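You operate a simulated robot arm through the tools that you are given. There is no shell and no other tool. Be economical: measure what you need, move in short steps, check, and stop when the job is done.

The job below is to be done with a simulated two-armed robot. You get a single attempt, and the scene is never put back.

## Task
Pick up the blue canister with one hand, pass it to the other hand and put it on the low right shelf of the steel rack. Set down upright: blue canister.

Only the result counts: the job must be done as asked and must still hold three seconds after the hand-in. Knocking over, shifting, dropping, spilling or breaking anything else fails it.

## Robot
Two 7-joint arms with two-finger parallel grippers on one trunk, on a base that drives. Base frame: it is fixed to the floor where the robot stands at the start and does not move with it; the origin is under the middle of the robot, x ahead of it, y to its left, z up. Lengths are in m, angles in degrees, forces in N, time in s.
The left shoulder is at the start at [0.03, 0.119, 0.96], the right one opposite. With the tool pointing down near the work surface each hand reaches from about 0.28 to 0.68 m from the robot's upright axis, wherever it stands, measured 20 degrees to its own side. Places, roughly: low right shelf of the steel rack [-1.5, -1.7, 0.6]. Payload 3.43 kg a hand.
Tool frame (each hand has its own): the origin (TCP) lies between the finger pads and is the grasp point; the fingertips stand 0.03 m ahead of it; z points along the fingers, y is the line along which they close. Largest opening 0.094 m; finger width 0.028, thickness 0.01; the body of the gripper, 0.05 by 0.096 m, starts 0.055 m behind the TCP.
Orientation is that of the tool frame in the base frame, as a unit quaternion [w, x, y, z]. With the fingers straight down and closing along the base's y, the tool's x points along the base's -x, its y along +y and its z along -z.

## Interface
- The arms move only by the tool jog_arm. It takes "left_motion", "right_motion" or both (then of equal length, played together; a hand with none holds still); each is a list of rows, each a list of 7 numbers: the closure, from 0 (fully open) to 1 (shut), then the shift along the tool's x, y, z in m, then the turn, a rotation vector about the tool's x, y, z in degrees. In form: [[jaw, tx, ty, tz, rx, ry, rz], ...]. A call has 1 to 12 rows; each row shifts and turns the commanded pose from where the row before left it, along the tool's axes as they then stand. A row lasts 0.2 s, in which the tool goes at most 0.05 m and 8.6 degrees; a call with a longer step from one row to the next is refused whole, and so is a gripper value outside its range. Where a pose cannot be reached the arm comes as near as it can. A force on the tool above 40 N (or 10 N above the force at the start of the call, whichever is more), or a blocked arm, ends the call early, and 0.2 s more pass. The fingers move at their own pace (about 0.072 m/s each) and stop on an object; they squeeze with about 36 N. The grip force told is the motor's: it shows also when the fingers shut on nothing. Time passes only in rows, and 0.2 s behind the last, so rows that do not move let the fingers close. The reply holds the time, the measured pose of the TCP, the force on the tool along the base axes, the opening and the grip force, in the units named above and with some noise, with the torque about the TCP (base axes, N m) and any sound that the robot's microphone picked up.
- Cameras (640 x 400 px; columns grow to the right, rows downward): "scene" is now at [0.0562, -0.02, 1.6552]; the picture's right is [-0.14, -0.99, 0.00], its down [-0.82, 0.12, -0.56] and it looks along [0.55, -0.08, -0.83] (base axes); focal length 248 px, centre (320, 200). "left" rides on the left gripper at [0.076, -0.014, -0.102] in its tool frame; the picture's right is [0.18, 0.98, 0.00], its down [-0.75, 0.14, -0.64] and it looks along [-0.63, 0.12, 0.77] (tool axes); focal length 243 px, centre (320, 200). "right" rides on the right gripper at [0.076, 0.014, -0.102] in its tool frame; the picture's right is [-0.18, 0.98, 0.00], its down [-0.75, -0.14, -0.64] and it looks along [-0.63, -0.12, 0.77] (tool axes); focal length 243 px, centre (320, 200). There is no depth. A picture from a camera that has moved, and an enlarged one, comes with that camera's place and axes in the base frame and with its lens. The place of the scene camera against the robot may be out by one fixed shift of up to 0.025 m in any direction.
- get_image(camera): a new picture of that camera. No time passes.
- slide_trunk(by): slides the trunk up (or, below 0, down) by that many m; the arms and the scene camera ride with it, the base frame stays. It gives what a move gives, with no picture.
- base_move(legs): drives the robot by 1 to 6 legs, each [ahead, turn to the left] in m and degrees, along the robot's own axes; the way and the turn of a leg run together, so that a leg with both is an arc; at most 1.5 m and 180 degrees a leg. The arms and the cameras ride along, it lands a little off, and it stops where it bumps. It gives what a move gives.
- turn_head(pan, tilt): turns the head with the scene camera to pan (to the left, within 143 degrees either way) and tilt (down, from -29 to 69), counted from straight ahead of the robot. It gives what a move gives.
- inspect(camera, box): a new picture of the part [left, top, right, bottom] of that camera's present view, enlarged. No time passes.
- hand_in(): hands the job in; it is judged then, once.

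Work in short steps. Places have to be worked out from the pictures, the camera data and where the tool is seen: move nearer, look again, correct. Check each grasp and each placing, and mend what went wrong. You have 120 turns and 92 pictures in all, those below and enlarged ones among them. Open the grippers and draw the arms clear of the work before you hand the job in, unless the task says otherwise; then end with one line.

The tools are called after "Request:" by a JSON object that holds its "name" and its "arguments". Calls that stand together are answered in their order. jog_arm: Moves the arms, as the interface text tells. Its arguments: {"type":"object","properties":{"left_motion":{"type":"array"},"right_motion":{"type":"array"}},"required":[]} The other tools are called the same way: slide_trunk (by) slides the trunk up or down; base_move (legs) drives the base; turn_head (pan, tilt) turns the head that bears the scene camera; get_image (camera) takes a picture; inspect (camera, box) takes an enlarged picture of a part of a camera's view; hand_in () hands the job in.

At the start:

```text
time_s: 0.0
left_tool_pos: [0.4273, 0.0356, 1.1109]
left_ee_rot: [-0.001, 0.001, 1.0, 0.0]
left_ft_force: [0.4, 0.5, -0.1]
left_torque: [-0.02, 0.0, 0.0]
left_opening: 0.0941
left_finger_force: 0.0
right_tool_pos: [0.3219, -0.2837, 1.0875]
right_ee_rot: [-0.001, 0.0, 1.0, 0.0]
right_ft_force: [-0.1, -0.4, -0.2]
right_torque: [-0.01, 0.01, -0.01]
right_opening: 0.0939
right_finger_force: 0.0
trunk travel left (down, up): [-0.225, 0.185]
robot x, y, heading: [-0.0011, 0.002, -0.2]
head pan, tilt: [-8.2, 56.3]
```

scene: 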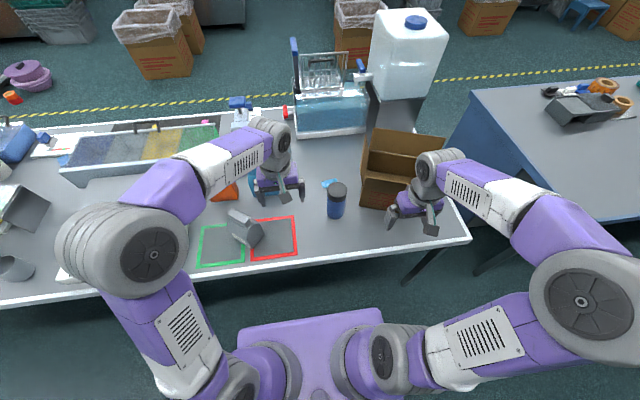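
right: 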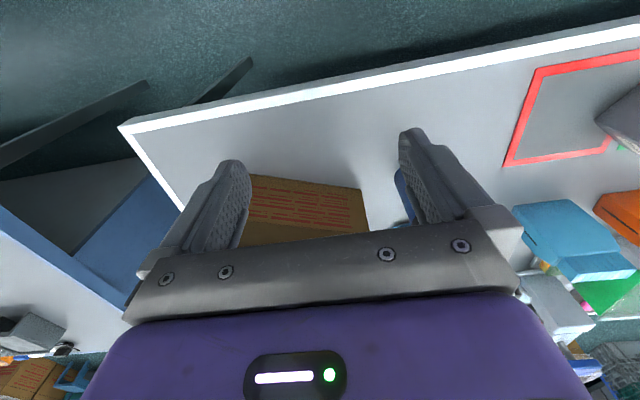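
left: 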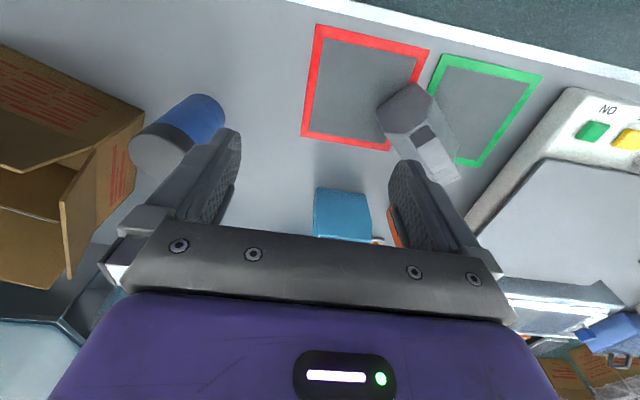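

The canister stands at about (0.56, -0.16) on a table at z≈0.75. I take a closer look at it.

Request:
{"name": "inspect", "arguments": {"camera": "scene", "box": [220, 120, 460, 270]}}

Request:
{"name": "turn_head", "arguments": {"pan": -131, "tilt": 25}}

Request:
{"name": "get_image", "arguments": {"camera": "scene"}}

```text
2.67 times, centred on (340, 195) of scene
camera zoom: at [0.0562, -0.02, 1.6552], right [-0.14, -0.99, 0.0], down [-0.82, 0.12, -0.56], along [0.55, -0.08, -0.83], focal length 662 px, centre (267, 213)
```

zoom: 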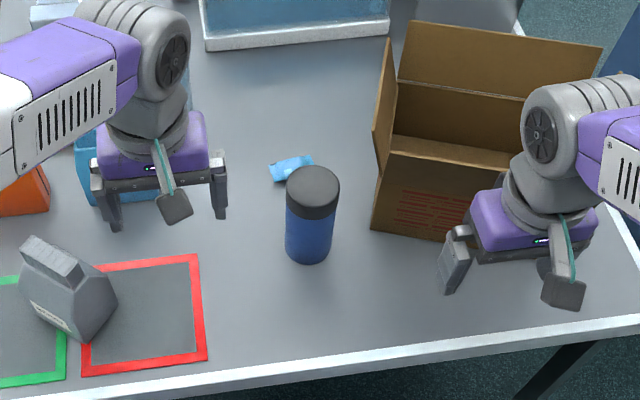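

```text
time_s: 2.0
left_tool_pos: [0.428, 0.0365, 1.1114]
left_ee_rot: [0.001, 0.0, 1.0, 0.0]
left_ft_force: [-0.3, -0.1, 0.0]
left_torque: [0.03, 0.02, -0.02]
left_opening: 0.0941
left_finger_force: 0.1
right_tool_pos: [0.322, -0.2845, 1.0882]
right_ee_rot: [0.0, 0.0, 1.0, 0.0]
right_ft_force: [-0.4, 0.2, -0.4]
right_torque: [-0.03, -0.01, 0.0]
right_opening: 0.0939
right_finger_force: 0.1
trunk travel left (down, up): [-0.225, 0.185]
robot x, y, heading: [0.0009, 0.0001, -0.1]
head pan, tilt: [-131.0, 25.0]
```

```text
87 pictures are left
camera scene: at [-0.0743, -0.0795, 1.7007], right [-0.76, 0.66, 0.0], down [0.28, 0.32, -0.91], along [-0.59, -0.68, -0.42], focal length 248 px, centre (320, 200)
```

scene: 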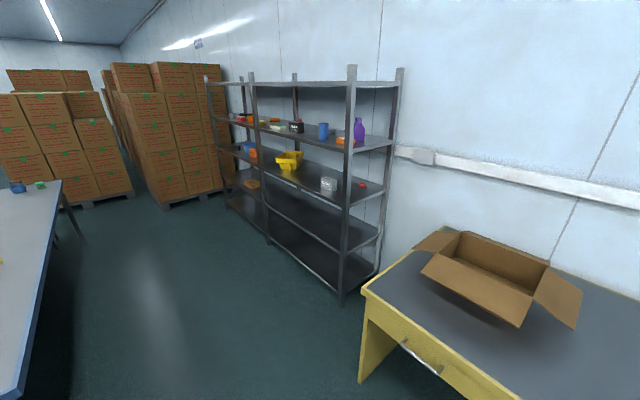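

Next I look at the rack to identify the shelves.

Request:
{"name": "inspect", "arguments": {"camera": "scene", "box": [200, 60, 424, 300]}}

```text
1.67 times, centred on (312, 180) of scene
camera zoom: at [-0.0743, -0.0795, 1.7007], right [-0.76, 0.66, 0.0], down [0.28, 0.32, -0.91], along [-0.59, -0.68, -0.42], focal length 414 px, centre (333, 233)
```

zoom: 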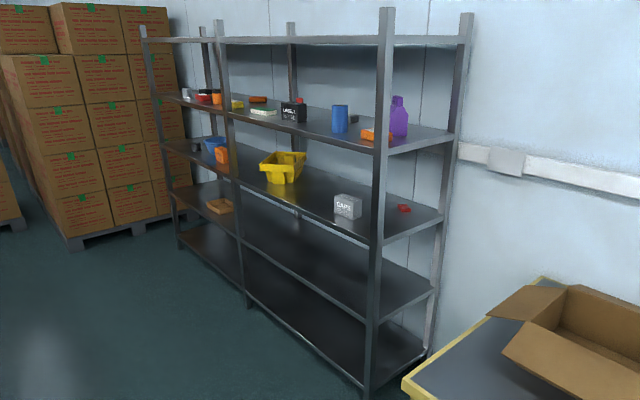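

The target is the empty third shelf of the right bay, at z≈0.55–0.6 with its front at x≈-1.25. I move the right hand over the canister (y first, then x), staying high, and turn the head back.

Request:
{"name": "jog_arm", "arguments": {"right_motion": [[0, 0, 0.042, 0, 0, 0, 0], [0, 0, 0.042, 0, 0, 0, 0], [0, 0, 0.042, 0, 0, 0, 0], [0, -0.046, 0, 0, 0, 0, 0], [0, -0.046, 0, 0, 0, 0, 0], [0, -0.046, 0, 0, 0, 0, 0], [0, -0.046, 0, 0, 0, 0, 0]]}}

Request:
{"name": "turn_head", "arguments": {"pan": -10, "tilt": 56}}

Request:
{"name": "get_image", "arguments": {"camera": "scene"}}

Request:
{"name": "get_image", "arguments": {"camera": "right"}}

Request:
{"name": "get_image", "arguments": {"camera": "left"}}

```text
time_s: 3.6
left_tool_pos: [0.4285, 0.0363, 1.1109]
left_ee_rot: [0.0, 0.0, 1.0, 0.0]
left_ft_force: [0.0, -0.4, -0.1]
left_torque: [0.02, 0.03, -0.05]
left_opening: 0.0942
left_finger_force: 0.1
right_tool_pos: [0.505, -0.1591, 1.0882]
right_ee_rot: [-0.001, 0.0, 1.0, 0.0]
right_ft_force: [0.1, -0.1, -0.4]
right_torque: [0.02, 0.03, -0.01]
right_opening: 0.0942
right_finger_force: 0.1
trunk travel left (down, up): [-0.225, 0.185]
robot x, y, heading: [0.0, -0.0002, -0.2]
head pan, tilt: [-131.0, 25.0]
```

```text
time_s: 5.6
left_tool_pos: [0.4294, 0.0359, 1.1118]
left_ee_rot: [0.001, 0.001, 1.0, 0.0]
left_ft_force: [-1.0, 0.3, 0.4]
left_torque: [-0.01, -0.02, 0.0]
left_opening: 0.0941
left_finger_force: 0.0
right_tool_pos: [0.5035, -0.1601, 1.0897]
right_ee_rot: [-0.001, 0.0, 1.0, 0.0]
right_ft_force: [-0.4, -0.4, 0.1]
right_torque: [0.0, 0.0, -0.02]
right_opening: 0.0942
right_finger_force: 0.1
trunk travel left (down, up): [-0.225, 0.185]
robot x, y, heading: [0.0027, -0.0019, 0.1]
head pan, tilt: [-10.0, 56.0]
```

```text
85 pictures are left
camera scene: at [0.0561, -0.0223, 1.6555], right [-0.17, -0.98, 0.0], down [-0.82, 0.14, -0.56], along [0.55, -0.1, -0.83], focal length 248 px, centre (320, 200)
```

scene: 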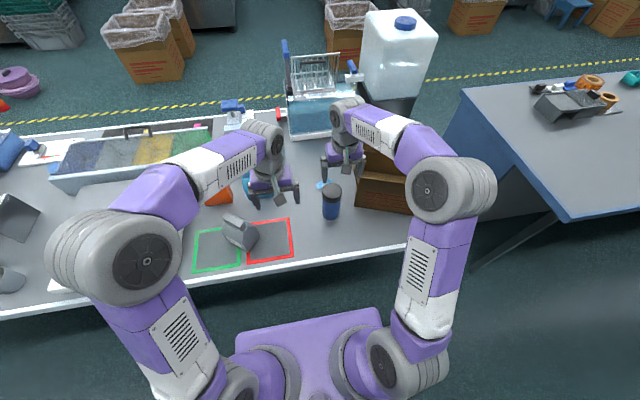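

```text
84 pictures are left
camera right: at [0.4289, -0.1454, 1.1917], right [0.18, 0.98, 0.0], down [0.75, -0.14, 0.64], along [0.63, -0.12, -0.77], focal length 243 px, centre (320, 200)
```

right: 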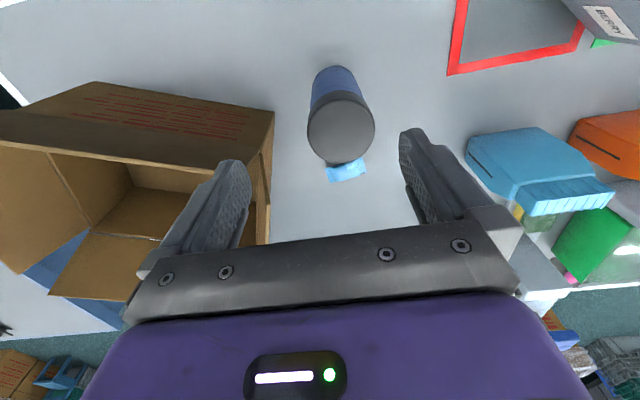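

```text
83 pictures are left
camera left: at [0.3517, 0.0214, 1.2139], right [-0.18, 0.98, 0.0], down [0.75, 0.14, 0.64], along [0.63, 0.12, -0.77], focal length 243 px, centre (320, 200)
```

left: 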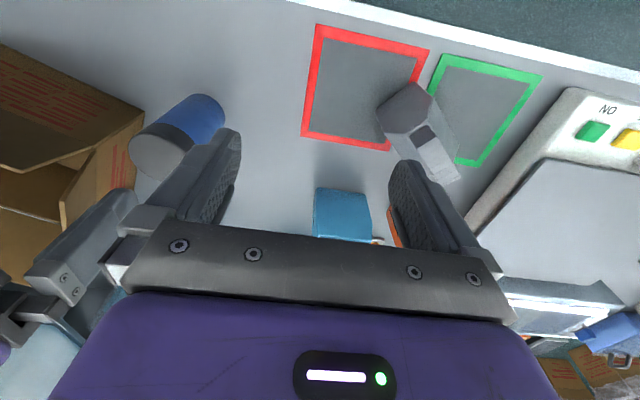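

Triangulation puts the canister axis at about (0.542, -0.143), the lid top at z≈0.942, the table at 0.785 and the diameter at 0.073. I centre over it and come down to just above the lid.

Request:
{"name": "jog_arm", "arguments": {"right_motion": [[0, -0.0375, 0.0165, 0, 0, 0, 0], [0, 0, 0, 0.04, 0, 0, 0], [0, 0, 0, 0.04, 0, 0, 0], [0, 0, 0, 0.02, 0, 0, 0], [0, 0, 0, 0, 0, 0, 0]]}}

Request:
{"name": "get_image", "arguments": {"camera": "right"}}

Request:
{"name": "get_image", "arguments": {"camera": "left"}}

Request:
{"name": "inspect", "arguments": {"camera": "scene", "box": [270, 100, 430, 240]}}

```text
time_s: 6.8
left_tool_pos: [0.4281, 0.0355, 1.1114]
left_ee_rot: [0.0, 0.0, 1.0, 0.0]
left_ft_force: [0.9, 0.7, -0.4]
left_torque: [-0.02, 0.01, -0.02]
left_opening: 0.0943
left_finger_force: 0.1
right_tool_pos: [0.5431, -0.1434, 0.9883]
right_ee_rot: [0.001, 0.001, 1.0, 0.001]
right_ft_force: [0.3, 0.0, -0.4]
right_torque: [0.01, 0.01, 0.01]
right_opening: 0.0941
right_finger_force: 0.0
trunk travel left (down, up): [-0.225, 0.185]
robot x, y, heading: [-0.0002, -0.0009, 0.4]
head pan, tilt: [-10.0, 56.0]
```

```text
82 pictures are left
camera right: at [0.4677, -0.1282, 1.0904], right [0.18, 0.98, 0.0], down [0.75, -0.14, 0.64], along [0.63, -0.12, -0.77], focal length 243 px, centre (320, 200)
```

right: 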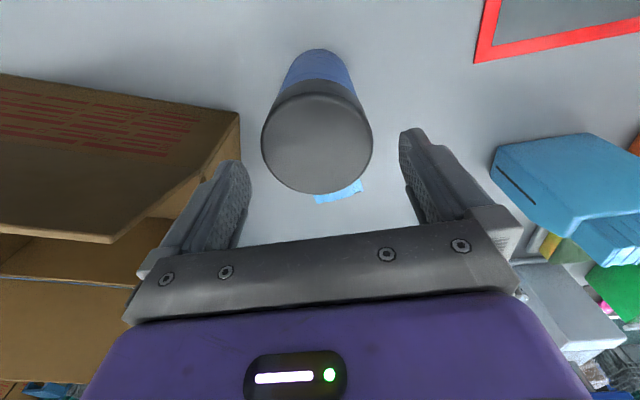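

```text
81 pictures are left
camera left: at [0.3518, 0.0215, 1.2139], right [-0.18, 0.98, 0.0], down [0.75, 0.14, 0.64], along [0.63, 0.12, -0.77], focal length 243 px, centre (320, 200)
```

left: 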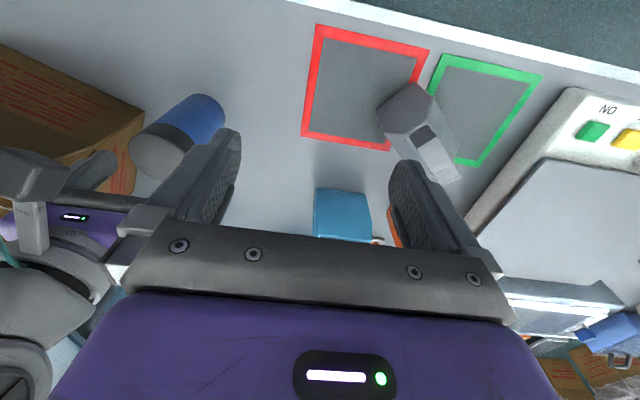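

```text
2.86 times, centred on (350, 170) of scene
camera zoom: at [0.0561, -0.0221, 1.6555], right [-0.17, -0.98, 0.0], down [-0.82, 0.14, -0.56], along [0.55, -0.1, -0.83], focal length 709 px, centre (234, 286)
```

zoom: 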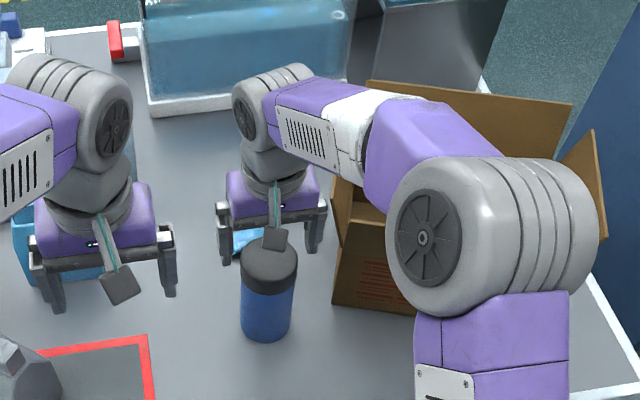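

The lid sits at about (0.539, -0.1435), centred between the fingers. I go down to TCP z≈0.91, grip there and wait for the fingers to close.

Request:
{"name": "jog_arm", "arguments": {"right_motion": [[0, 0.004, 0, 0.025, 0, 0, 0], [0, 0, 0, 0.025, 0, 0, 0], [0, 0, 0, 0.026, 0, 0, 0], [0, 0, 0, 0, 0, 0, 0], [1, 0, 0, 0, 0, 0, 0], [1, 0, 0, 0, 0, 0, 0], [1, 0, 0, 0, 0, 0, 0]]}}

Request:
{"name": "get_image", "arguments": {"camera": "right"}}

```text
time_s: 8.4
left_tool_pos: [0.4277, 0.0358, 1.1113]
left_ee_rot: [0.0, 0.001, 1.0, 0.0]
left_ft_force: [1.1, -0.4, -0.3]
left_torque: [0.0, 0.02, 0.0]
left_opening: 0.0938
left_finger_force: 0.0
right_tool_pos: [0.5395, -0.1432, 0.9118]
right_ee_rot: [0.0, 0.0, 1.0, 0.0]
right_ft_force: [-1.2, -0.8, -1.1]
right_torque: [-0.01, 0.06, 0.02]
right_opening: 0.0718
right_finger_force: 36.4
trunk travel left (down, up): [-0.225, 0.185]
robot x, y, heading: [-0.0011, 0.002, 0.1]
head pan, tilt: [-10.0, 56.0]
```

```text
79 pictures are left
camera right: at [0.4642, -0.1278, 1.0141], right [0.18, 0.98, 0.0], down [0.75, -0.14, 0.64], along [0.63, -0.12, -0.77], focal length 243 px, centre (320, 200)
```

right: 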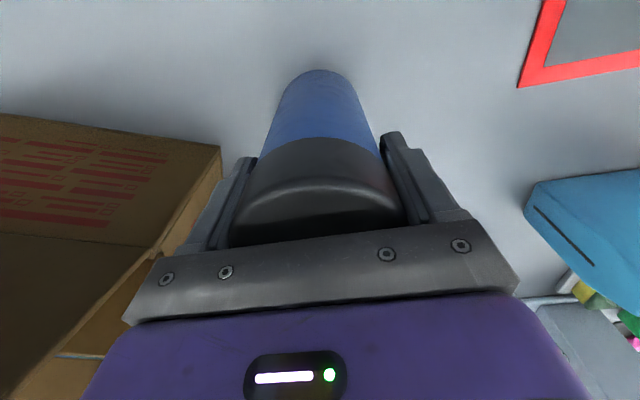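

The right hand holds the canister (opening 0.072, 36 N). I lift it straight up, then draw it back toward the robot for the handover.

Request:
{"name": "jog_arm", "arguments": {"right_motion": [[1, 0, 0, -0.03, 0, 0, 0], [1, 0, 0, -0.04, 0, 0, 0], [1, 0, 0, -0.04, 0, 0, 0], [1, 0, 0, -0.04, 0, 0, 0], [1, 0, 0, -0.04, 0, 0, 0], [1, 0.04, 0, 0, 0, 0, 0], [1, 0.04, 0, 0, 0, 0, 0], [1, 0, 0, 0, 0, 0, 0]]}}

Request:
{"name": "get_image", "arguments": {"camera": "scene"}}

```text
time_s: 10.2
left_tool_pos: [0.4285, 0.0352, 1.1118]
left_ee_rot: [0.0, 0.0, 1.0, 0.001]
left_ft_force: [-0.2, -0.1, 1.8]
left_torque: [0.0, -0.01, -0.03]
left_opening: 0.0939
left_finger_force: 0.1
right_tool_pos: [0.4611, -0.1416, 1.1033]
right_ee_rot: [0.0, 0.001, 1.0, -0.001]
right_ft_force: [0.3, -0.2, -0.5]
right_torque: [0.0, 0.02, 0.02]
right_opening: 0.0002
right_finger_force: 32.6
trunk travel left (down, up): [-0.225, 0.185]
robot x, y, heading: [-0.0021, 0.0004, 0.2]
head pan, tilt: [-10.0, 56.0]
```

```text
78 pictures are left
camera scene: at [0.0569, -0.0221, 1.6554], right [-0.17, -0.98, 0.0], down [-0.82, 0.14, -0.56], along [0.55, -0.1, -0.83], focal length 248 px, centre (320, 200)
```

scene: 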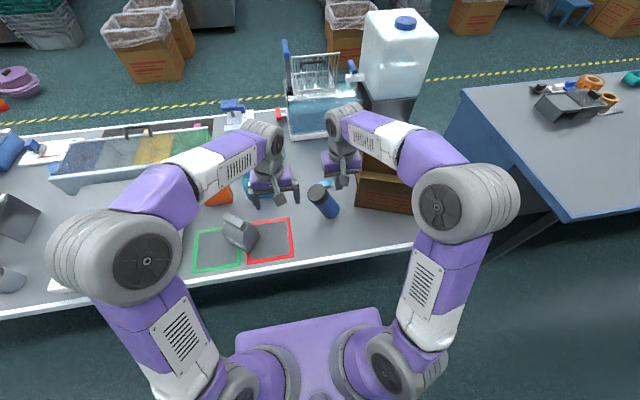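

The canister slipped out and looks tilted. I wait briefly with the fingers open and look again.

Request:
{"name": "jog_arm", "arguments": {"right_motion": [[0, 0, 0, 0, 0, 0, 0], [0, 0, 0, 0, 0, 0, 0], [0, 0, 0, 0, 0, 0, 0]]}}

Request:
{"name": "inspect", "arguments": {"camera": "scene", "box": [240, 140, 432, 260]}}

Request:
{"name": "get_image", "arguments": {"camera": "right"}}

Request:
{"name": "get_image", "arguments": {"camera": "left"}}

```text
time_s: 11.0
left_tool_pos: [0.4279, 0.0355, 1.1119]
left_ee_rot: [0.0, 0.0, 1.0, 0.0]
left_ft_force: [-0.5, 0.9, 0.3]
left_torque: [-0.01, 0.01, -0.01]
left_opening: 0.0941
left_finger_force: 0.0
right_tool_pos: [0.4594, -0.1409, 1.1049]
right_ee_rot: [0.0, 0.0, 1.0, 0.0]
right_ft_force: [-0.3, 0.0, -1.2]
right_torque: [0.02, -0.01, 0.02]
right_opening: 0.094
right_finger_force: 0.0
trunk travel left (down, up): [-0.225, 0.185]
robot x, y, heading: [-0.0001, 0.0011, -0.1]
head pan, tilt: [-10.0, 56.0]
```

```text
3.33 times, centred on (336, 200) of scene
camera zoom: at [0.0561, -0.0222, 1.6555], right [-0.17, -0.98, 0.0], down [-0.82, 0.14, -0.56], along [0.55, -0.1, -0.83], focal length 828 px, centre (267, 200)
```

zoom: 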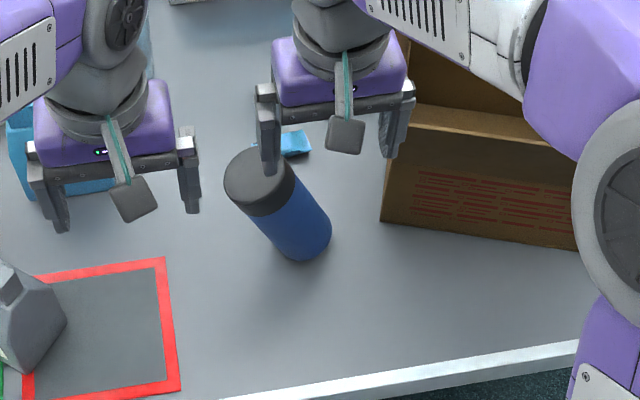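

```text
76 pictures are left
camera right: at [0.3855, -0.1266, 1.2063], right [0.18, 0.98, 0.0], down [0.75, -0.14, 0.64], along [0.63, -0.12, -0.77], focal length 243 px, centre (320, 200)
```

right: 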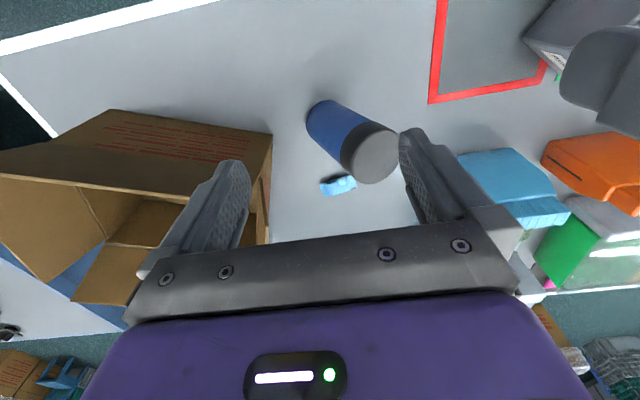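

```text
75 pictures are left
camera left: at [0.3518, 0.0214, 1.2139], right [-0.18, 0.98, 0.0], down [0.75, 0.14, 0.64], along [0.63, 0.12, -0.77], focal length 243 px, centre (320, 200)
```

left: 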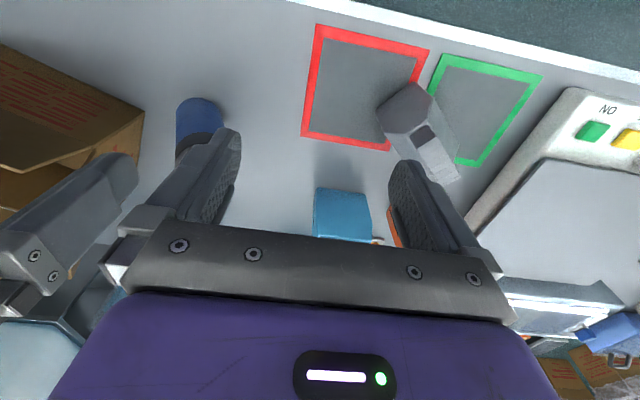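

Both cameras still see the lid face, so the canister is leaning rather than lying flat. I let another second pass and check whether it is moving.

Request:
{"name": "jog_arm", "arguments": {"right_motion": [[0, 0, 0, 0, 0, 0, 0], [0, 0, 0, 0, 0, 0, 0], [0, 0, 0, 0, 0, 0, 0], [0, 0, 0, 0, 0, 0, 0], [0, 0, 0, 0, 0, 0, 0]]}}

Request:
{"name": "inspect", "arguments": {"camera": "right", "box": [250, 60, 450, 220]}}

Request:
{"name": "inspect", "arguments": {"camera": "scene", "box": [290, 170, 370, 230]}}

```text
time_s: 12.2
left_tool_pos: [0.4274, 0.0354, 1.1109]
left_ee_rot: [-0.001, -0.001, 1.0, 0.0]
left_ft_force: [-0.3, -0.6, 0.8]
left_torque: [0.02, 0.03, 0.0]
left_opening: 0.0939
left_finger_force: 0.0
right_tool_pos: [0.46, -0.1419, 1.1046]
right_ee_rot: [0.0, 0.0, 1.0, 0.0]
right_ft_force: [0.0, -0.2, -1.0]
right_torque: [0.0, 0.0, -0.03]
right_opening: 0.0941
right_finger_force: 0.0
trunk travel left (down, up): [-0.225, 0.185]
robot x, y, heading: [0.0015, 0.0025, -0.1]
head pan, tilt: [-10.0, 56.0]
```

```text
2.50 times, centred on (350, 140) of right
camera zoom: at [0.3854, -0.1266, 1.2063], right [0.18, 0.98, 0.0], down [0.75, -0.14, 0.64], along [0.63, -0.12, -0.77], focal length 606 px, centre (245, 350)
```

zoom: 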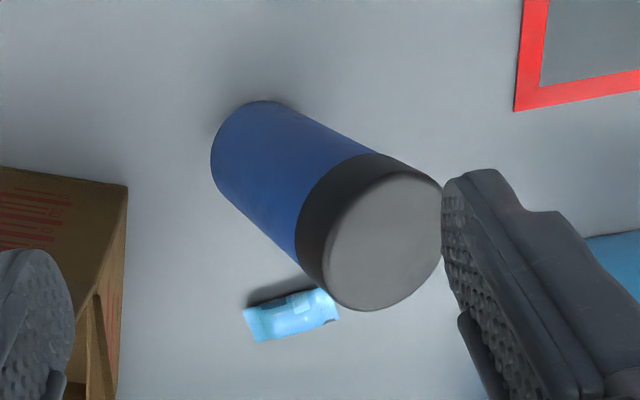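

```text
6.67 times, centred on (330, 200) of scene
camera zoom: at [0.0561, -0.0222, 1.6555], right [-0.17, -0.98, 0.0], down [-0.82, 0.14, -0.56], along [0.55, -0.1, -0.83], focal length 1655 px, centre (253, 200)
```

zoom: 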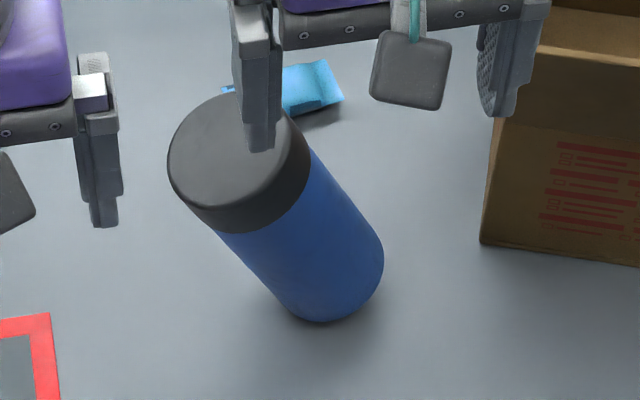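

It is stable at a tilt of about 20° toward +y. I move the left hand aside so its camera sees the canister unobstructed and I can measure the pose properly.

Request:
{"name": "jog_arm", "arguments": {"left_motion": [[0, 0, 0.04, 0, 0, 0, 0], [0, 0, 0.04, 0, 0, 0, 0], [0, 0, 0.04, 0, 0, 0, 0], [0, 0, 0, 0, 0, 0, 0]]}}

Request:
{"name": "inspect", "arguments": {"camera": "left", "box": [0, 40, 256, 200]}}

```text
time_s: 13.2
left_tool_pos: [0.4262, 0.1567, 1.1105]
left_ee_rot: [0.0, -0.001, 1.0, 0.0]
left_ft_force: [0.1, 0.3, -0.4]
left_torque: [0.05, -0.01, -0.04]
left_opening: 0.0943
left_finger_force: 0.1
right_tool_pos: [0.4601, -0.1414, 1.1035]
right_ee_rot: [0.0, 0.001, 1.0, -0.001]
right_ft_force: [0.2, 0.2, -0.6]
right_torque: [-0.01, 0.01, 0.02]
right_opening: 0.0939
right_finger_force: 0.1
trunk travel left (down, up): [-0.225, 0.185]
robot x, y, heading: [-0.0015, -0.0002, 0.0]
head pan, tilt: [-10.0, 56.0]
```

```text
2.50 times, centred on (128, 120) of left
camera zoom: at [0.3508, 0.142, 1.2129], right [-0.18, 0.98, 0.0], down [0.75, 0.14, 0.64], along [0.63, 0.12, -0.77], focal length 606 px, centre (800, 400)
```

zoom: 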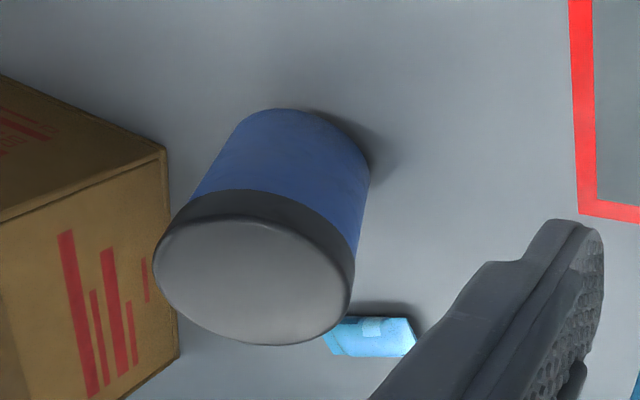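

The lid centre is at (0.538, -0.090, 0.951) and the base centre at about (0.55, -0.148, 0.80), so it tilts about 21° toward +y. I bring the right hand above it with a matching tilt.

Request:
{"name": "jog_arm", "arguments": {"right_motion": [[0, 0, 0.037, 0, 0, 0, 0], [0, 0, 0.036, 0, 0, 0, 0], [0, -0.037, 0, 0, 0, 0, 0], [0, -0.037, 0, 0, 0, 0, 0], [0, 0, 0, 0, 7, 0, 0], [0, 0, 0, 0, 7, 0, 0], [0, 0, 0, 0, 7, 0, 0], [0, 0, 0.0117, 0.03, 0, 0, 0], [0, 0, 0.0117, 0.03, 0, 0, 0], [0, 0, 0.0117, 0.03, 0, 0, 0], [0, 0, 0, 0, 0, 0, 0]]}}

Request:
{"name": "get_image", "arguments": {"camera": "right"}}

Request:
{"name": "get_image", "arguments": {"camera": "left"}}

```text
time_s: 15.6
left_tool_pos: [0.4262, 0.1555, 1.1108]
left_ee_rot: [0.0, 0.0, 1.0, -0.001]
left_ft_force: [0.7, -0.2, -0.1]
left_torque: [0.0, -0.01, 0.0]
left_opening: 0.0941
left_finger_force: 0.0
right_tool_pos: [0.5312, -0.0683, 1.0044]
right_ee_rot: [0.0, 0.0, 0.983, -0.182]
right_ft_force: [0.0, -0.3, -0.1]
right_torque: [0.01, -0.01, 0.03]
right_opening: 0.0941
right_finger_force: 0.1
trunk travel left (down, up): [-0.225, 0.185]
robot x, y, heading: [-0.0001, 0.0028, 0.2]
head pan, tilt: [-10.0, 56.0]
```

```text
71 pictures are left
camera right: at [0.4552, -0.018, 1.0952], right [0.18, 0.92, -0.35], down [0.75, 0.1, 0.65], along [0.63, -0.39, -0.67], focal length 243 px, centre (320, 200)
```

right: 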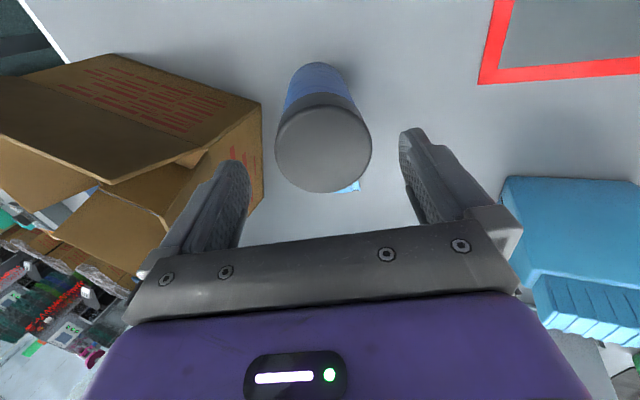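

```text
70 pictures are left
camera left: at [0.3503, 0.1421, 1.213], right [-0.18, 0.98, 0.0], down [0.75, 0.14, 0.64], along [0.63, 0.12, -0.77], focal length 243 px, centre (320, 200)
```

left: 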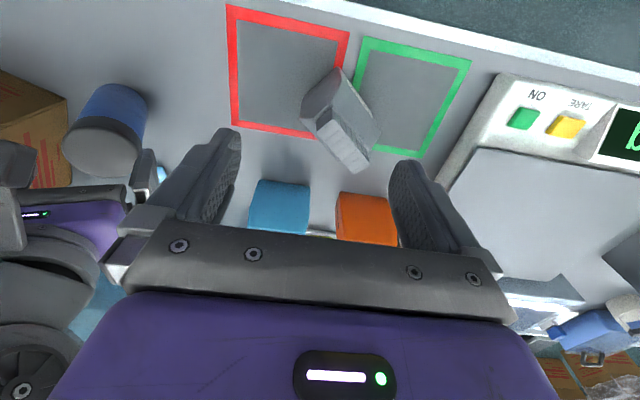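

The lid is centred between the tilted fingers. I advance along the axis, gripping deeper than last time (TCP about 47 mm below the lid top), and close.

Request:
{"name": "jog_arm", "arguments": {"right_motion": [[0, -0.007, 0, 0.02, 0, 0, 0], [0, 0, 0, 0.03, 0, 0, 0], [0, 0, 0, 0.03, 0, 0, 0], [0, 0, 0, 0.028, 0, 0, 0], [0, 0, 0, 0, 0, 0, 0], [1, 0, 0, 0, 0, 0, 0], [1, 0, 0, 0, 0, 0, 0], [1, 0, 0, 0, 0, 0, 0], [1, 0, 0, 0, 0, 0, 0]]}}

Request:
{"name": "get_image", "arguments": {"camera": "right"}}

```text
time_s: 17.6
left_tool_pos: [0.4248, 0.156, 1.1122]
left_ee_rot: [0.001, 0.0, 1.0, 0.0]
left_ft_force: [0.6, 0.2, 0.6]
left_torque: [0.0, 0.05, 0.0]
left_opening: 0.0938
left_finger_force: 0.1
right_tool_pos: [0.5395, -0.1095, 0.9051]
right_ee_rot: [0.002, 0.0, 0.983, -0.183]
right_ft_force: [3.2, -9.8, 25.6]
right_torque: [-1.13, -0.46, -0.04]
right_opening: 0.0729
right_finger_force: 36.0
trunk travel left (down, up): [-0.225, 0.185]
robot x, y, heading: [0.0021, 0.0009, -0.1]
head pan, tilt: [-10.0, 56.0]
```

```text
69 pictures are left
camera right: at [0.464, -0.0583, 0.9962], right [0.19, 0.92, -0.35], down [0.75, 0.1, 0.65], along [0.63, -0.39, -0.67], focal length 243 px, centre (320, 200)
```

right: 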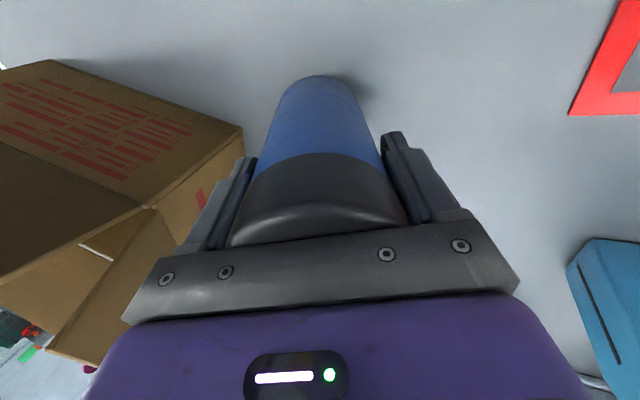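

Gripped at 0.073, with a 26 N push from touching the lid. I lift very slowly by 2 cm and read the load.

Request:
{"name": "jog_arm", "arguments": {"right_motion": [[1, 0, -0.0011, -0.0028, 0, 0, 0], [1, 0, -0.0011, -0.0028, 0, 0, 0], [1, 0, -0.0018, -0.0047, 0, 0, 0], [1, 0, -0.0018, -0.0047, 0, 0, 0], [1, 0, -0.0018, -0.0047, 0, 0, 0], [1, 0, 0, 0, 0, 0, 0]]}}

Request:
{"name": "get_image", "arguments": {"camera": "right"}}

```text
time_s: 19.0
left_tool_pos: [0.4265, 0.1558, 1.1112]
left_ee_rot: [0.0, 0.0, 1.0, 0.0]
left_ft_force: [0.1, -0.3, -1.0]
left_torque: [-0.03, -0.01, 0.0]
left_opening: 0.0939
left_finger_force: 0.0
right_tool_pos: [0.5397, -0.1061, 0.926]
right_ee_rot: [0.0, 0.001, 0.983, -0.182]
right_ft_force: [-0.7, -0.1, -2.8]
right_torque: [-0.03, 0.0, 0.01]
right_opening: 0.0726
right_finger_force: 35.4
trunk travel left (down, up): [-0.225, 0.185]
robot x, y, heading: [0.0021, -0.0, -0.3]
head pan, tilt: [-10.0, 56.0]
```

```text
68 pictures are left
camera right: at [0.4652, -0.0564, 1.0156], right [0.18, 0.92, -0.35], down [0.75, 0.1, 0.65], along [0.63, -0.39, -0.67], focal length 243 px, centre (320, 200)
```

right: 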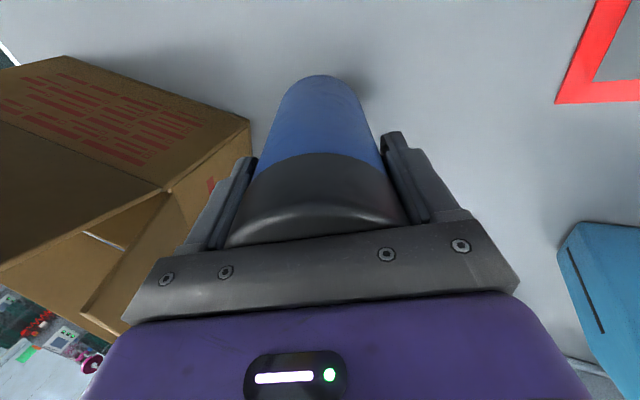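

It holds, at roughly 0.3 kg. I lift further in slow steps.

Request:
{"name": "jog_arm", "arguments": {"right_motion": [[1, 0, -0.0036, -0.0093, 0, 0, 0], [1, 0, -0.0036, -0.0093, 0, 0, 0], [1, 0, -0.0054, -0.014, 0, 0, 0], [1, 0, -0.0054, -0.014, 0, 0, 0], [1, 0, -0.0054, -0.014, 0, 0, 0], [1, 0, -0.0054, -0.014, 0, 0, 0], [1, 0, -0.0054, -0.014, 0, 0, 0], [1, 0, -0.0054, -0.014, 0, 0, 0], [1, 0, -0.0036, -0.0093, 0, 0, 0], [1, 0, 0, 0, 0, 0, 0]]}}

Request:
{"name": "get_image", "arguments": {"camera": "right"}}

```text
time_s: 21.2
left_tool_pos: [0.4275, 0.1565, 1.1103]
left_ee_rot: [0.0, 0.0, 1.0, 0.0]
left_ft_force: [-0.2, 0.3, -0.5]
left_torque: [0.02, 0.0, 0.01]
left_opening: 0.094
left_finger_force: 0.0
right_tool_pos: [0.541, -0.1063, 1.0462]
right_ee_rot: [0.001, 0.0, 0.983, -0.181]
right_ft_force: [-1.1, 0.6, -3.0]
right_torque: [0.0, 0.05, 0.0]
right_opening: 0.0725
right_finger_force: 36.5
trunk travel left (down, up): [-0.225, 0.185]
robot x, y, heading: [0.0005, 0.0021, 0.1]
head pan, tilt: [-10.0, 56.0]
```

```text
67 pictures are left
camera right: at [0.4658, -0.0568, 1.1365], right [0.18, 0.92, -0.35], down [0.75, 0.1, 0.65], along [0.63, -0.38, -0.67], focal length 243 px, centre (320, 200)
```

right: 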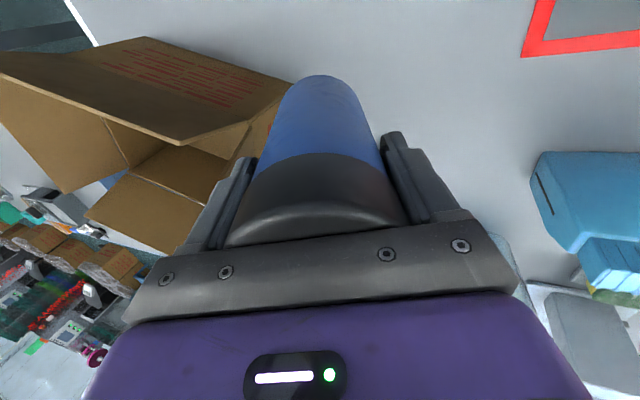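

The grip is firm. I bring the canister upright with the right hand and move it back to about (0.45, -0.10, 1.10), while the left hand yaws 45° and pitches up for a side grasp.

Request:
{"name": "jog_arm", "arguments": {"right_motion": [[1, 0, 0, 0, -3.5, 0, 0], [1, 0, 0, 0, -3.5, 0, 0], [1, 0, 0, 0, -3.5, 0, 0], [1, 0, 0, 0, -3.5, 0, 0], [1, 0, 0, 0, -3.5, 0, 0], [1, 0, 0, 0, -3.5, 0, 0], [1, 0.01, 0, -0.009, 0, 0, 0], [1, 0.0165, 0, -0.009, 0, 0, 0], [1, 0.0165, 0, -0.009, 0, 0, 0], [1, 0.0165, 0, -0.009, 0, 0, 0], [1, 0.0165, 0, -0.009, 0, 0, 0], [1, 0.0165, 0, -0.009, 0, 0, 0]], "left_motion": [[0, 0, 0, 0, 0, 0, 7.5], [0, 0, 0, 0, 0, 0, 7.5], [0, 0, 0, 0, 0, 0, 7.5], [0, 0, 0, 0, 0, 0, 7.5], [0, 0, 0, 0, 0, 0, 7.5], [0, 0, 0, 0, 0, 0, 7.5], [0, 0, 0, 0, 0, -8, 0], [0, 0, 0, 0, 0, -8, 0], [0, 0, 0, 0, 0, -8, 0], [0, 0, 0, 0, 0, -8, 0], [0, 0, 0, 0, 0, -8, 0], [0, 0, 0, 0, 0, -8, 0]]}}

Request:
{"name": "get_image", "arguments": {"camera": "scene"}}

```text
time_s: 23.8
left_tool_pos: [0.4277, 0.1562, 1.1134]
left_ee_rot: [0.377, 0.348, 0.844, -0.155]
left_ft_force: [0.2, -0.8, 0.0]
left_torque: [0.04, 0.0, 0.04]
left_opening: 0.0936
left_finger_force: 0.0
right_tool_pos: [0.4476, -0.108, 1.1023]
right_ee_rot: [0.0, -0.001, 1.0, 0.0]
right_ft_force: [0.6, -0.2, -3.5]
right_torque: [0.04, -0.01, -0.01]
right_opening: 0.0728
right_finger_force: 35.9
trunk travel left (down, up): [-0.225, 0.185]
robot x, y, heading: [0.0013, 0.0, -0.2]
head pan, tilt: [-10.0, 56.0]
```

```text
66 pictures are left
camera scene: at [0.0555, -0.0221, 1.6555], right [-0.17, -0.98, 0.0], down [-0.82, 0.14, -0.56], along [0.55, -0.1, -0.83], focal length 248 px, centre (320, 200)
```

scene: 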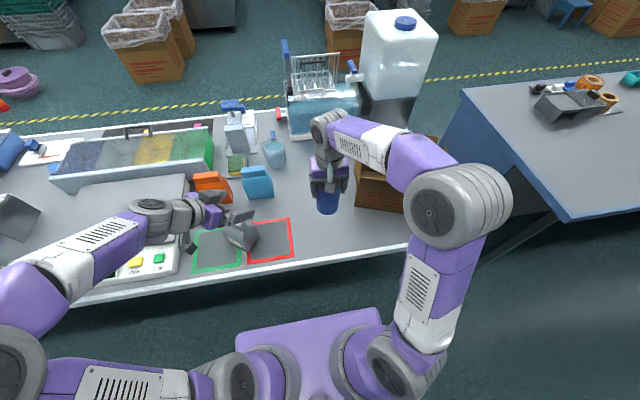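

Both hands look fine and the canister hangs upright. The left hand finishes its pitch (25° below horizontal) and moves to a pre-grasp point 13 cm from the canister, at its lower body.

Request:
{"name": "jog_arm", "arguments": {"left_motion": [[0, 0, 0, 0, 0, -8.5, 0], [0, 0, 0, 0, 0, -8.5, 0], [0, 0.00665, -0.02875, 0.0161, 0, 0, 0], [0, 0.00665, -0.02875, 0.0161, 0, 0, 0], [0, 0.00665, -0.02875, 0.0161, 0, 0, 0], [0, 0.00665, -0.02875, 0.0161, 0, 0, 0], [0, 0.00665, -0.02875, 0.0161, 0, 0, 0], [0, 0.00665, -0.02875, 0.0161, 0, 0, 0], [0, 0, 0, 0, 0, 0, 0]]}}

Request:
{"name": "get_image", "arguments": {"camera": "left"}}

Request:
{"name": "get_image", "arguments": {"camera": "right"}}

Request:
{"name": "inspect", "arguments": {"camera": "scene", "box": [220, 120, 412, 240]}}

```text
time_s: 25.8
left_tool_pos: [0.3999, -0.0167, 1.044]
left_ee_rot: [0.497, 0.322, 0.779, -0.206]
left_ft_force: [0.2, -0.6, -0.3]
left_torque: [0.03, 0.04, 0.0]
left_opening: 0.094
left_finger_force: 0.1
left hand out of reach, approached as far as the arm can: row 5, 6, 7, 8
right_tool_pos: [0.4479, -0.1071, 1.1028]
right_ee_rot: [0.001, 0.0, 1.0, -0.001]
right_ft_force: [0.0, -0.6, -2.7]
right_torque: [-0.01, -0.02, 0.02]
right_opening: 0.0726
right_finger_force: 36.2
trunk travel left (down, up): [-0.225, 0.185]
robot x, y, heading: [0.0026, -0.0024, -0.0]
head pan, tilt: [-10.0, 56.0]
```

```text
65 pictures are left
camera left: at [0.3012, 0.0617, 1.0188], right [0.64, 0.75, -0.17], down [-0.09, 0.29, 0.95], along [0.76, -0.6, 0.25], focal length 243 px, centre (320, 200)
```

left: 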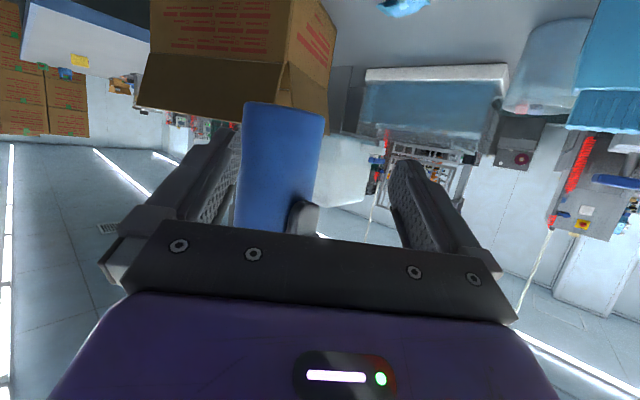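

```text
64 pictures are left
camera right: at [0.3726, -0.0929, 1.2041], right [0.18, 0.98, 0.0], down [0.75, -0.14, 0.64], along [0.63, -0.12, -0.77], focal length 243 px, centre (320, 200)
```

right: 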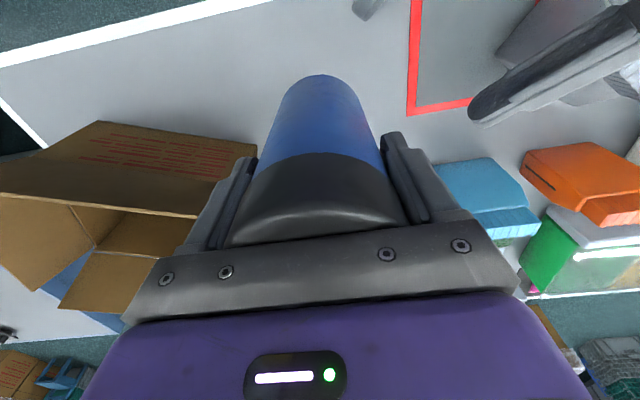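

```text
3.33 times, centred on (316, 180) of scene
camera zoom: at [0.056, -0.022, 1.6555], right [-0.17, -0.98, 0.0], down [-0.82, 0.14, -0.56], along [0.55, -0.1, -0.83], focal length 828 px, centre (333, 267)
```

zoom: 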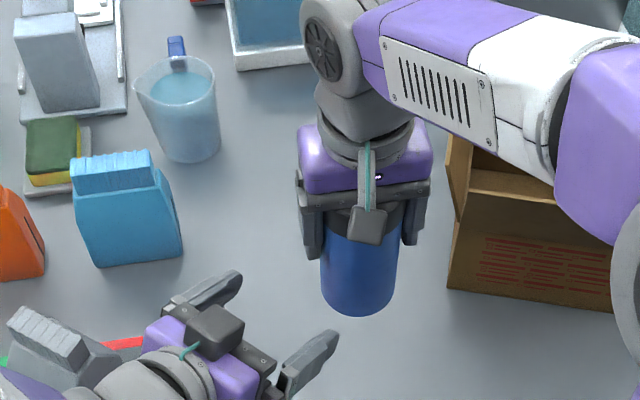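

The left arm can't fold that close in. I move the canister 5 cm forward and advance the left hand a little to see what its command resumes from.

Request:
{"name": "jog_arm", "arguments": {"right_motion": [[1, -0.017, 0, 0, 0, 0, 0], [1, -0.017, 0, 0, 0, 0, 0], [1, -0.017, 0, 0, 0, 0, 0], [1, 0, 0, 0, 0, 0, 0]], "left_motion": [[0, 0, 0, 0, 0, 0, 0], [0, 0, 0, 0, 0, 0, 0], [0, -0.0106, 0, 0.02265, 0, 0, 0], [0, -0.0106, 0, 0.02265, 0, 0, 0]]}}

```text
time_s: 26.8
left_tool_pos: [0.4338, -0.055, 1.0434]
left_ee_rot: [0.496, 0.323, 0.779, -0.206]
left_ft_force: [-0.3, -0.1, 0.5]
left_torque: [-0.01, 0.01, 0.01]
left_opening: 0.0937
left_finger_force: 0.1
right_tool_pos: [0.5005, -0.1072, 1.1001]
right_ee_rot: [0.0, 0.0, 1.0, 0.0]
right_ft_force: [0.3, -0.4, -3.5]
right_torque: [-0.01, -0.01, -0.02]
right_opening: 0.0724
right_finger_force: 35.7
trunk travel left (down, up): [-0.225, 0.185]
robot x, y, heading: [-0.0002, 0.0024, 0.0]
head pan, tilt: [-10.0, 56.0]
```

The command resumes from the real pose. I centre the left hand laterally, lower it 9 mm and advance partway, then check.

Request:
{"name": "jog_arm", "arguments": {"left_motion": [[0, 0.0082, 0.0104, 0.0038, 0, 0, 0], [0, -0.0077, 0, 0.0165, 0, 0, 0], [0, 0, 0, 0, 0, 0, 0]]}}

Request:
{"name": "get_image", "arguments": {"camera": "left"}}

Request:
{"name": "inspect", "arguments": {"camera": "scene", "box": [220, 120, 412, 240]}}

```text
time_s: 27.6
left_tool_pos: [0.4553, -0.0589, 1.0341]
left_ee_rot: [0.496, 0.323, 0.779, -0.205]
left_ft_force: [1.0, -0.1, 0.1]
left_torque: [0.01, -0.03, 0.0]
left_opening: 0.094
left_finger_force: 0.1
right_tool_pos: [0.5004, -0.1078, 1.101]
right_ee_rot: [0.0, 0.0, 1.0, 0.0]
right_ft_force: [0.4, 0.1, -3.1]
right_torque: [0.03, 0.0, -0.01]
right_opening: 0.0725
right_finger_force: 36.0
trunk travel left (down, up): [-0.225, 0.185]
robot x, y, heading: [0.0047, -0.0009, 0.0]
head pan, tilt: [-10.0, 56.0]
```

```text
62 pictures are left
camera left: at [0.3572, 0.0199, 1.0081], right [0.64, 0.75, -0.17], down [-0.09, 0.29, 0.95], along [0.76, -0.6, 0.25], focal length 243 px, centre (320, 200)
```

left: 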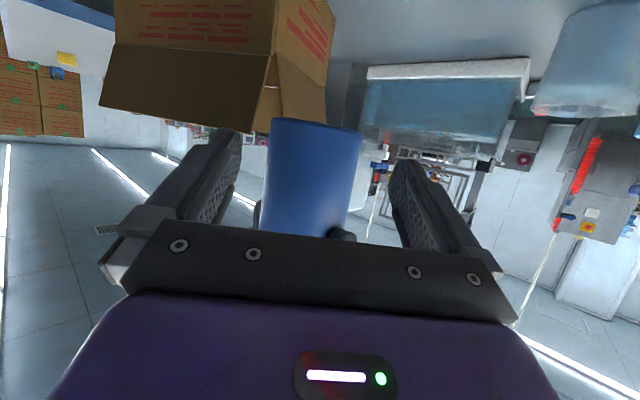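

```text
3.33 times, centred on (316, 180) of scene
camera zoom: at [0.0563, -0.0218, 1.6555], right [-0.17, -0.98, 0.0], down [-0.82, 0.14, -0.56], along [0.55, -0.1, -0.83], focal length 828 px, centre (333, 267)
```

zoom: 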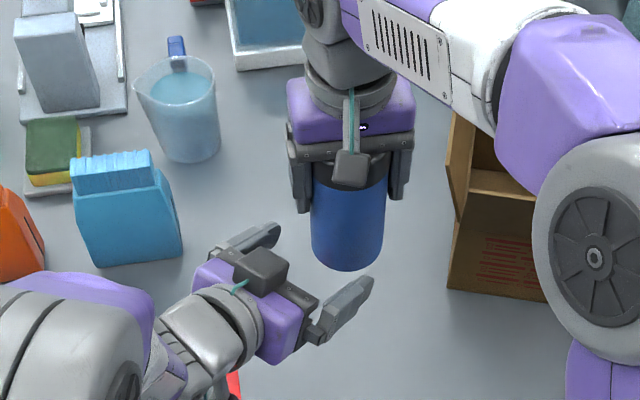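

Alignment is good; the canister bottom is at z≈1.00, so I raise the left hand 6 mm. Then I advance the last 5.5 cm and close.

Request:
{"name": "jog_arm", "arguments": {"left_motion": [[0, -0.0132, -0.0027, 0.0143, 0, 0, 0], [0, -0.0078, 0, 0.0168, 0, 0, 0], [0, -0.0078, 0, 0.0168, 0, 0, 0], [0, 0, 0, 0, 0, 0, 0], [1, 0, 0, 0, 0, 0, 0], [1, 0, 0, 0, 0, 0, 0], [1, 0, 0, 0, 0, 0, 0]]}}

Request:
{"name": "get_image", "arguments": {"camera": "left"}}

Request:
{"name": "inspect", "arguments": {"camera": "scene", "box": [220, 120, 412, 240]}}

```text
time_s: 29.2
left_tool_pos: [0.4929, -0.1001, 1.0393]
left_ee_rot: [0.497, 0.322, 0.779, -0.205]
left_ft_force: [5.5, -0.7, -0.1]
left_torque: [0.14, 0.12, 0.09]
left_opening: 0.0738
left_finger_force: 35.7
right_tool_pos: [0.4999, -0.1067, 1.1008]
right_ee_rot: [-0.001, -0.001, 1.0, 0.0]
right_ft_force: [-4.6, -0.1, -1.8]
right_torque: [-0.15, 0.15, -0.08]
right_opening: 0.0724
right_finger_force: 36.1
trunk travel left (down, up): [-0.225, 0.185]
robot x, y, heading: [-0.0021, 0.0011, 0.1]
head pan, tilt: [-10.0, 56.0]
```

```text
60 pictures are left
camera left: at [0.3942, -0.0211, 1.0134], right [0.64, 0.75, -0.17], down [-0.09, 0.29, 0.95], along [0.76, -0.6, 0.25], focal length 243 px, centre (320, 200)
```

left: 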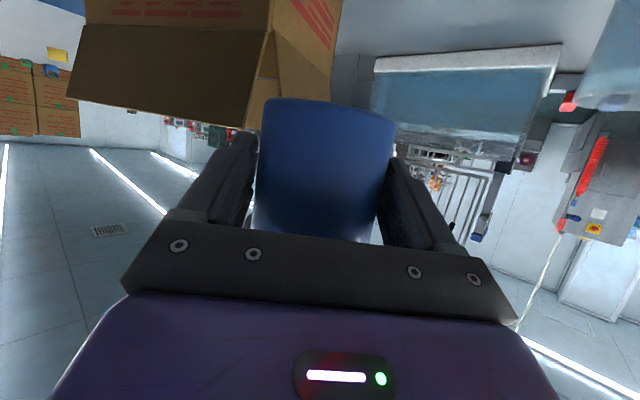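

```text
3.33 times, centred on (316, 180) of scene
camera zoom: at [0.0564, -0.0224, 1.6555], right [-0.17, -0.98, 0.0], down [-0.82, 0.14, -0.56], along [0.55, -0.1, -0.83], focal length 828 px, centre (333, 267)
```

zoom: 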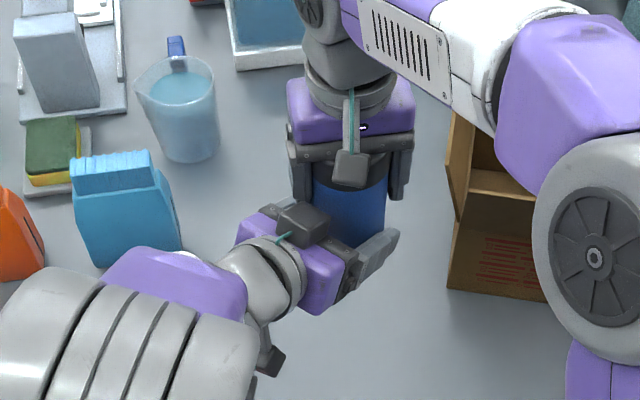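

The left hand now grips at 0.074 with 36 N. I open the right hand, check the hold, and draw it straight up.

Request:
{"name": "jog_arm", "arguments": {"right_motion": [[0, 0, 0, 0, 0, 0, 0], [0, 0, 0, 0, 0, 0, 0], [0, 0, 0, 0, 0, 0, 0], [0, 0, 0, -0.015, 0, 0, 0], [0, 0, 0, -0.03, 0, 0, 0], [0, 0, 0, -0.03, 0, 0, 0], [0, 0, 0, -0.03, 0, 0, 0], [0, 0, 0, -0.03, 0, 0, 0]]}}

Request:
{"name": "get_image", "arguments": {"camera": "left"}}

Request:
{"name": "inspect", "arguments": {"camera": "scene", "box": [220, 100, 412, 240]}}

```text
time_s: 31.0
left_tool_pos: [0.4928, -0.0993, 1.0395]
left_ee_rot: [0.496, 0.322, 0.78, -0.205]
left_ft_force: [-0.6, 0.3, 0.6]
left_torque: [0.04, 0.03, -0.01]
left_opening: 0.0738
left_finger_force: 36.4
right_tool_pos: [0.4978, -0.1062, 1.2352]
right_ee_rot: [-0.001, 0.001, 1.0, 0.0]
right_ft_force: [-0.8, 0.1, -0.5]
right_torque: [-0.02, -0.01, -0.02]
right_opening: 0.0938
right_finger_force: 0.1
trunk travel left (down, up): [-0.225, 0.185]
robot x, y, heading: [-0.0023, 0.001, 0.2]
head pan, tilt: [-10.0, 56.0]
```

```text
58 pictures are left
camera left: at [0.3939, -0.0212, 1.0134], right [0.64, 0.75, -0.17], down [-0.09, 0.29, 0.95], along [0.76, -0.6, 0.25], focal length 243 px, centre (320, 200)
```

left: 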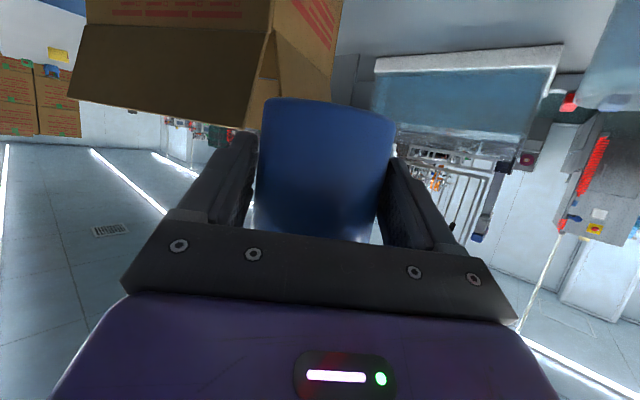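

```text
2.86 times, centred on (316, 170) of scene
camera zoom: at [0.0563, -0.0222, 1.6555], right [-0.17, -0.98, 0.0], down [-0.82, 0.14, -0.56], along [0.55, -0.1, -0.83], focal length 709 px, centre (331, 286)
```

zoom: 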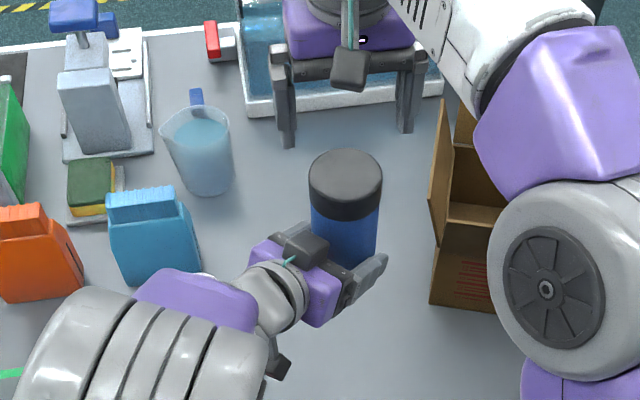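

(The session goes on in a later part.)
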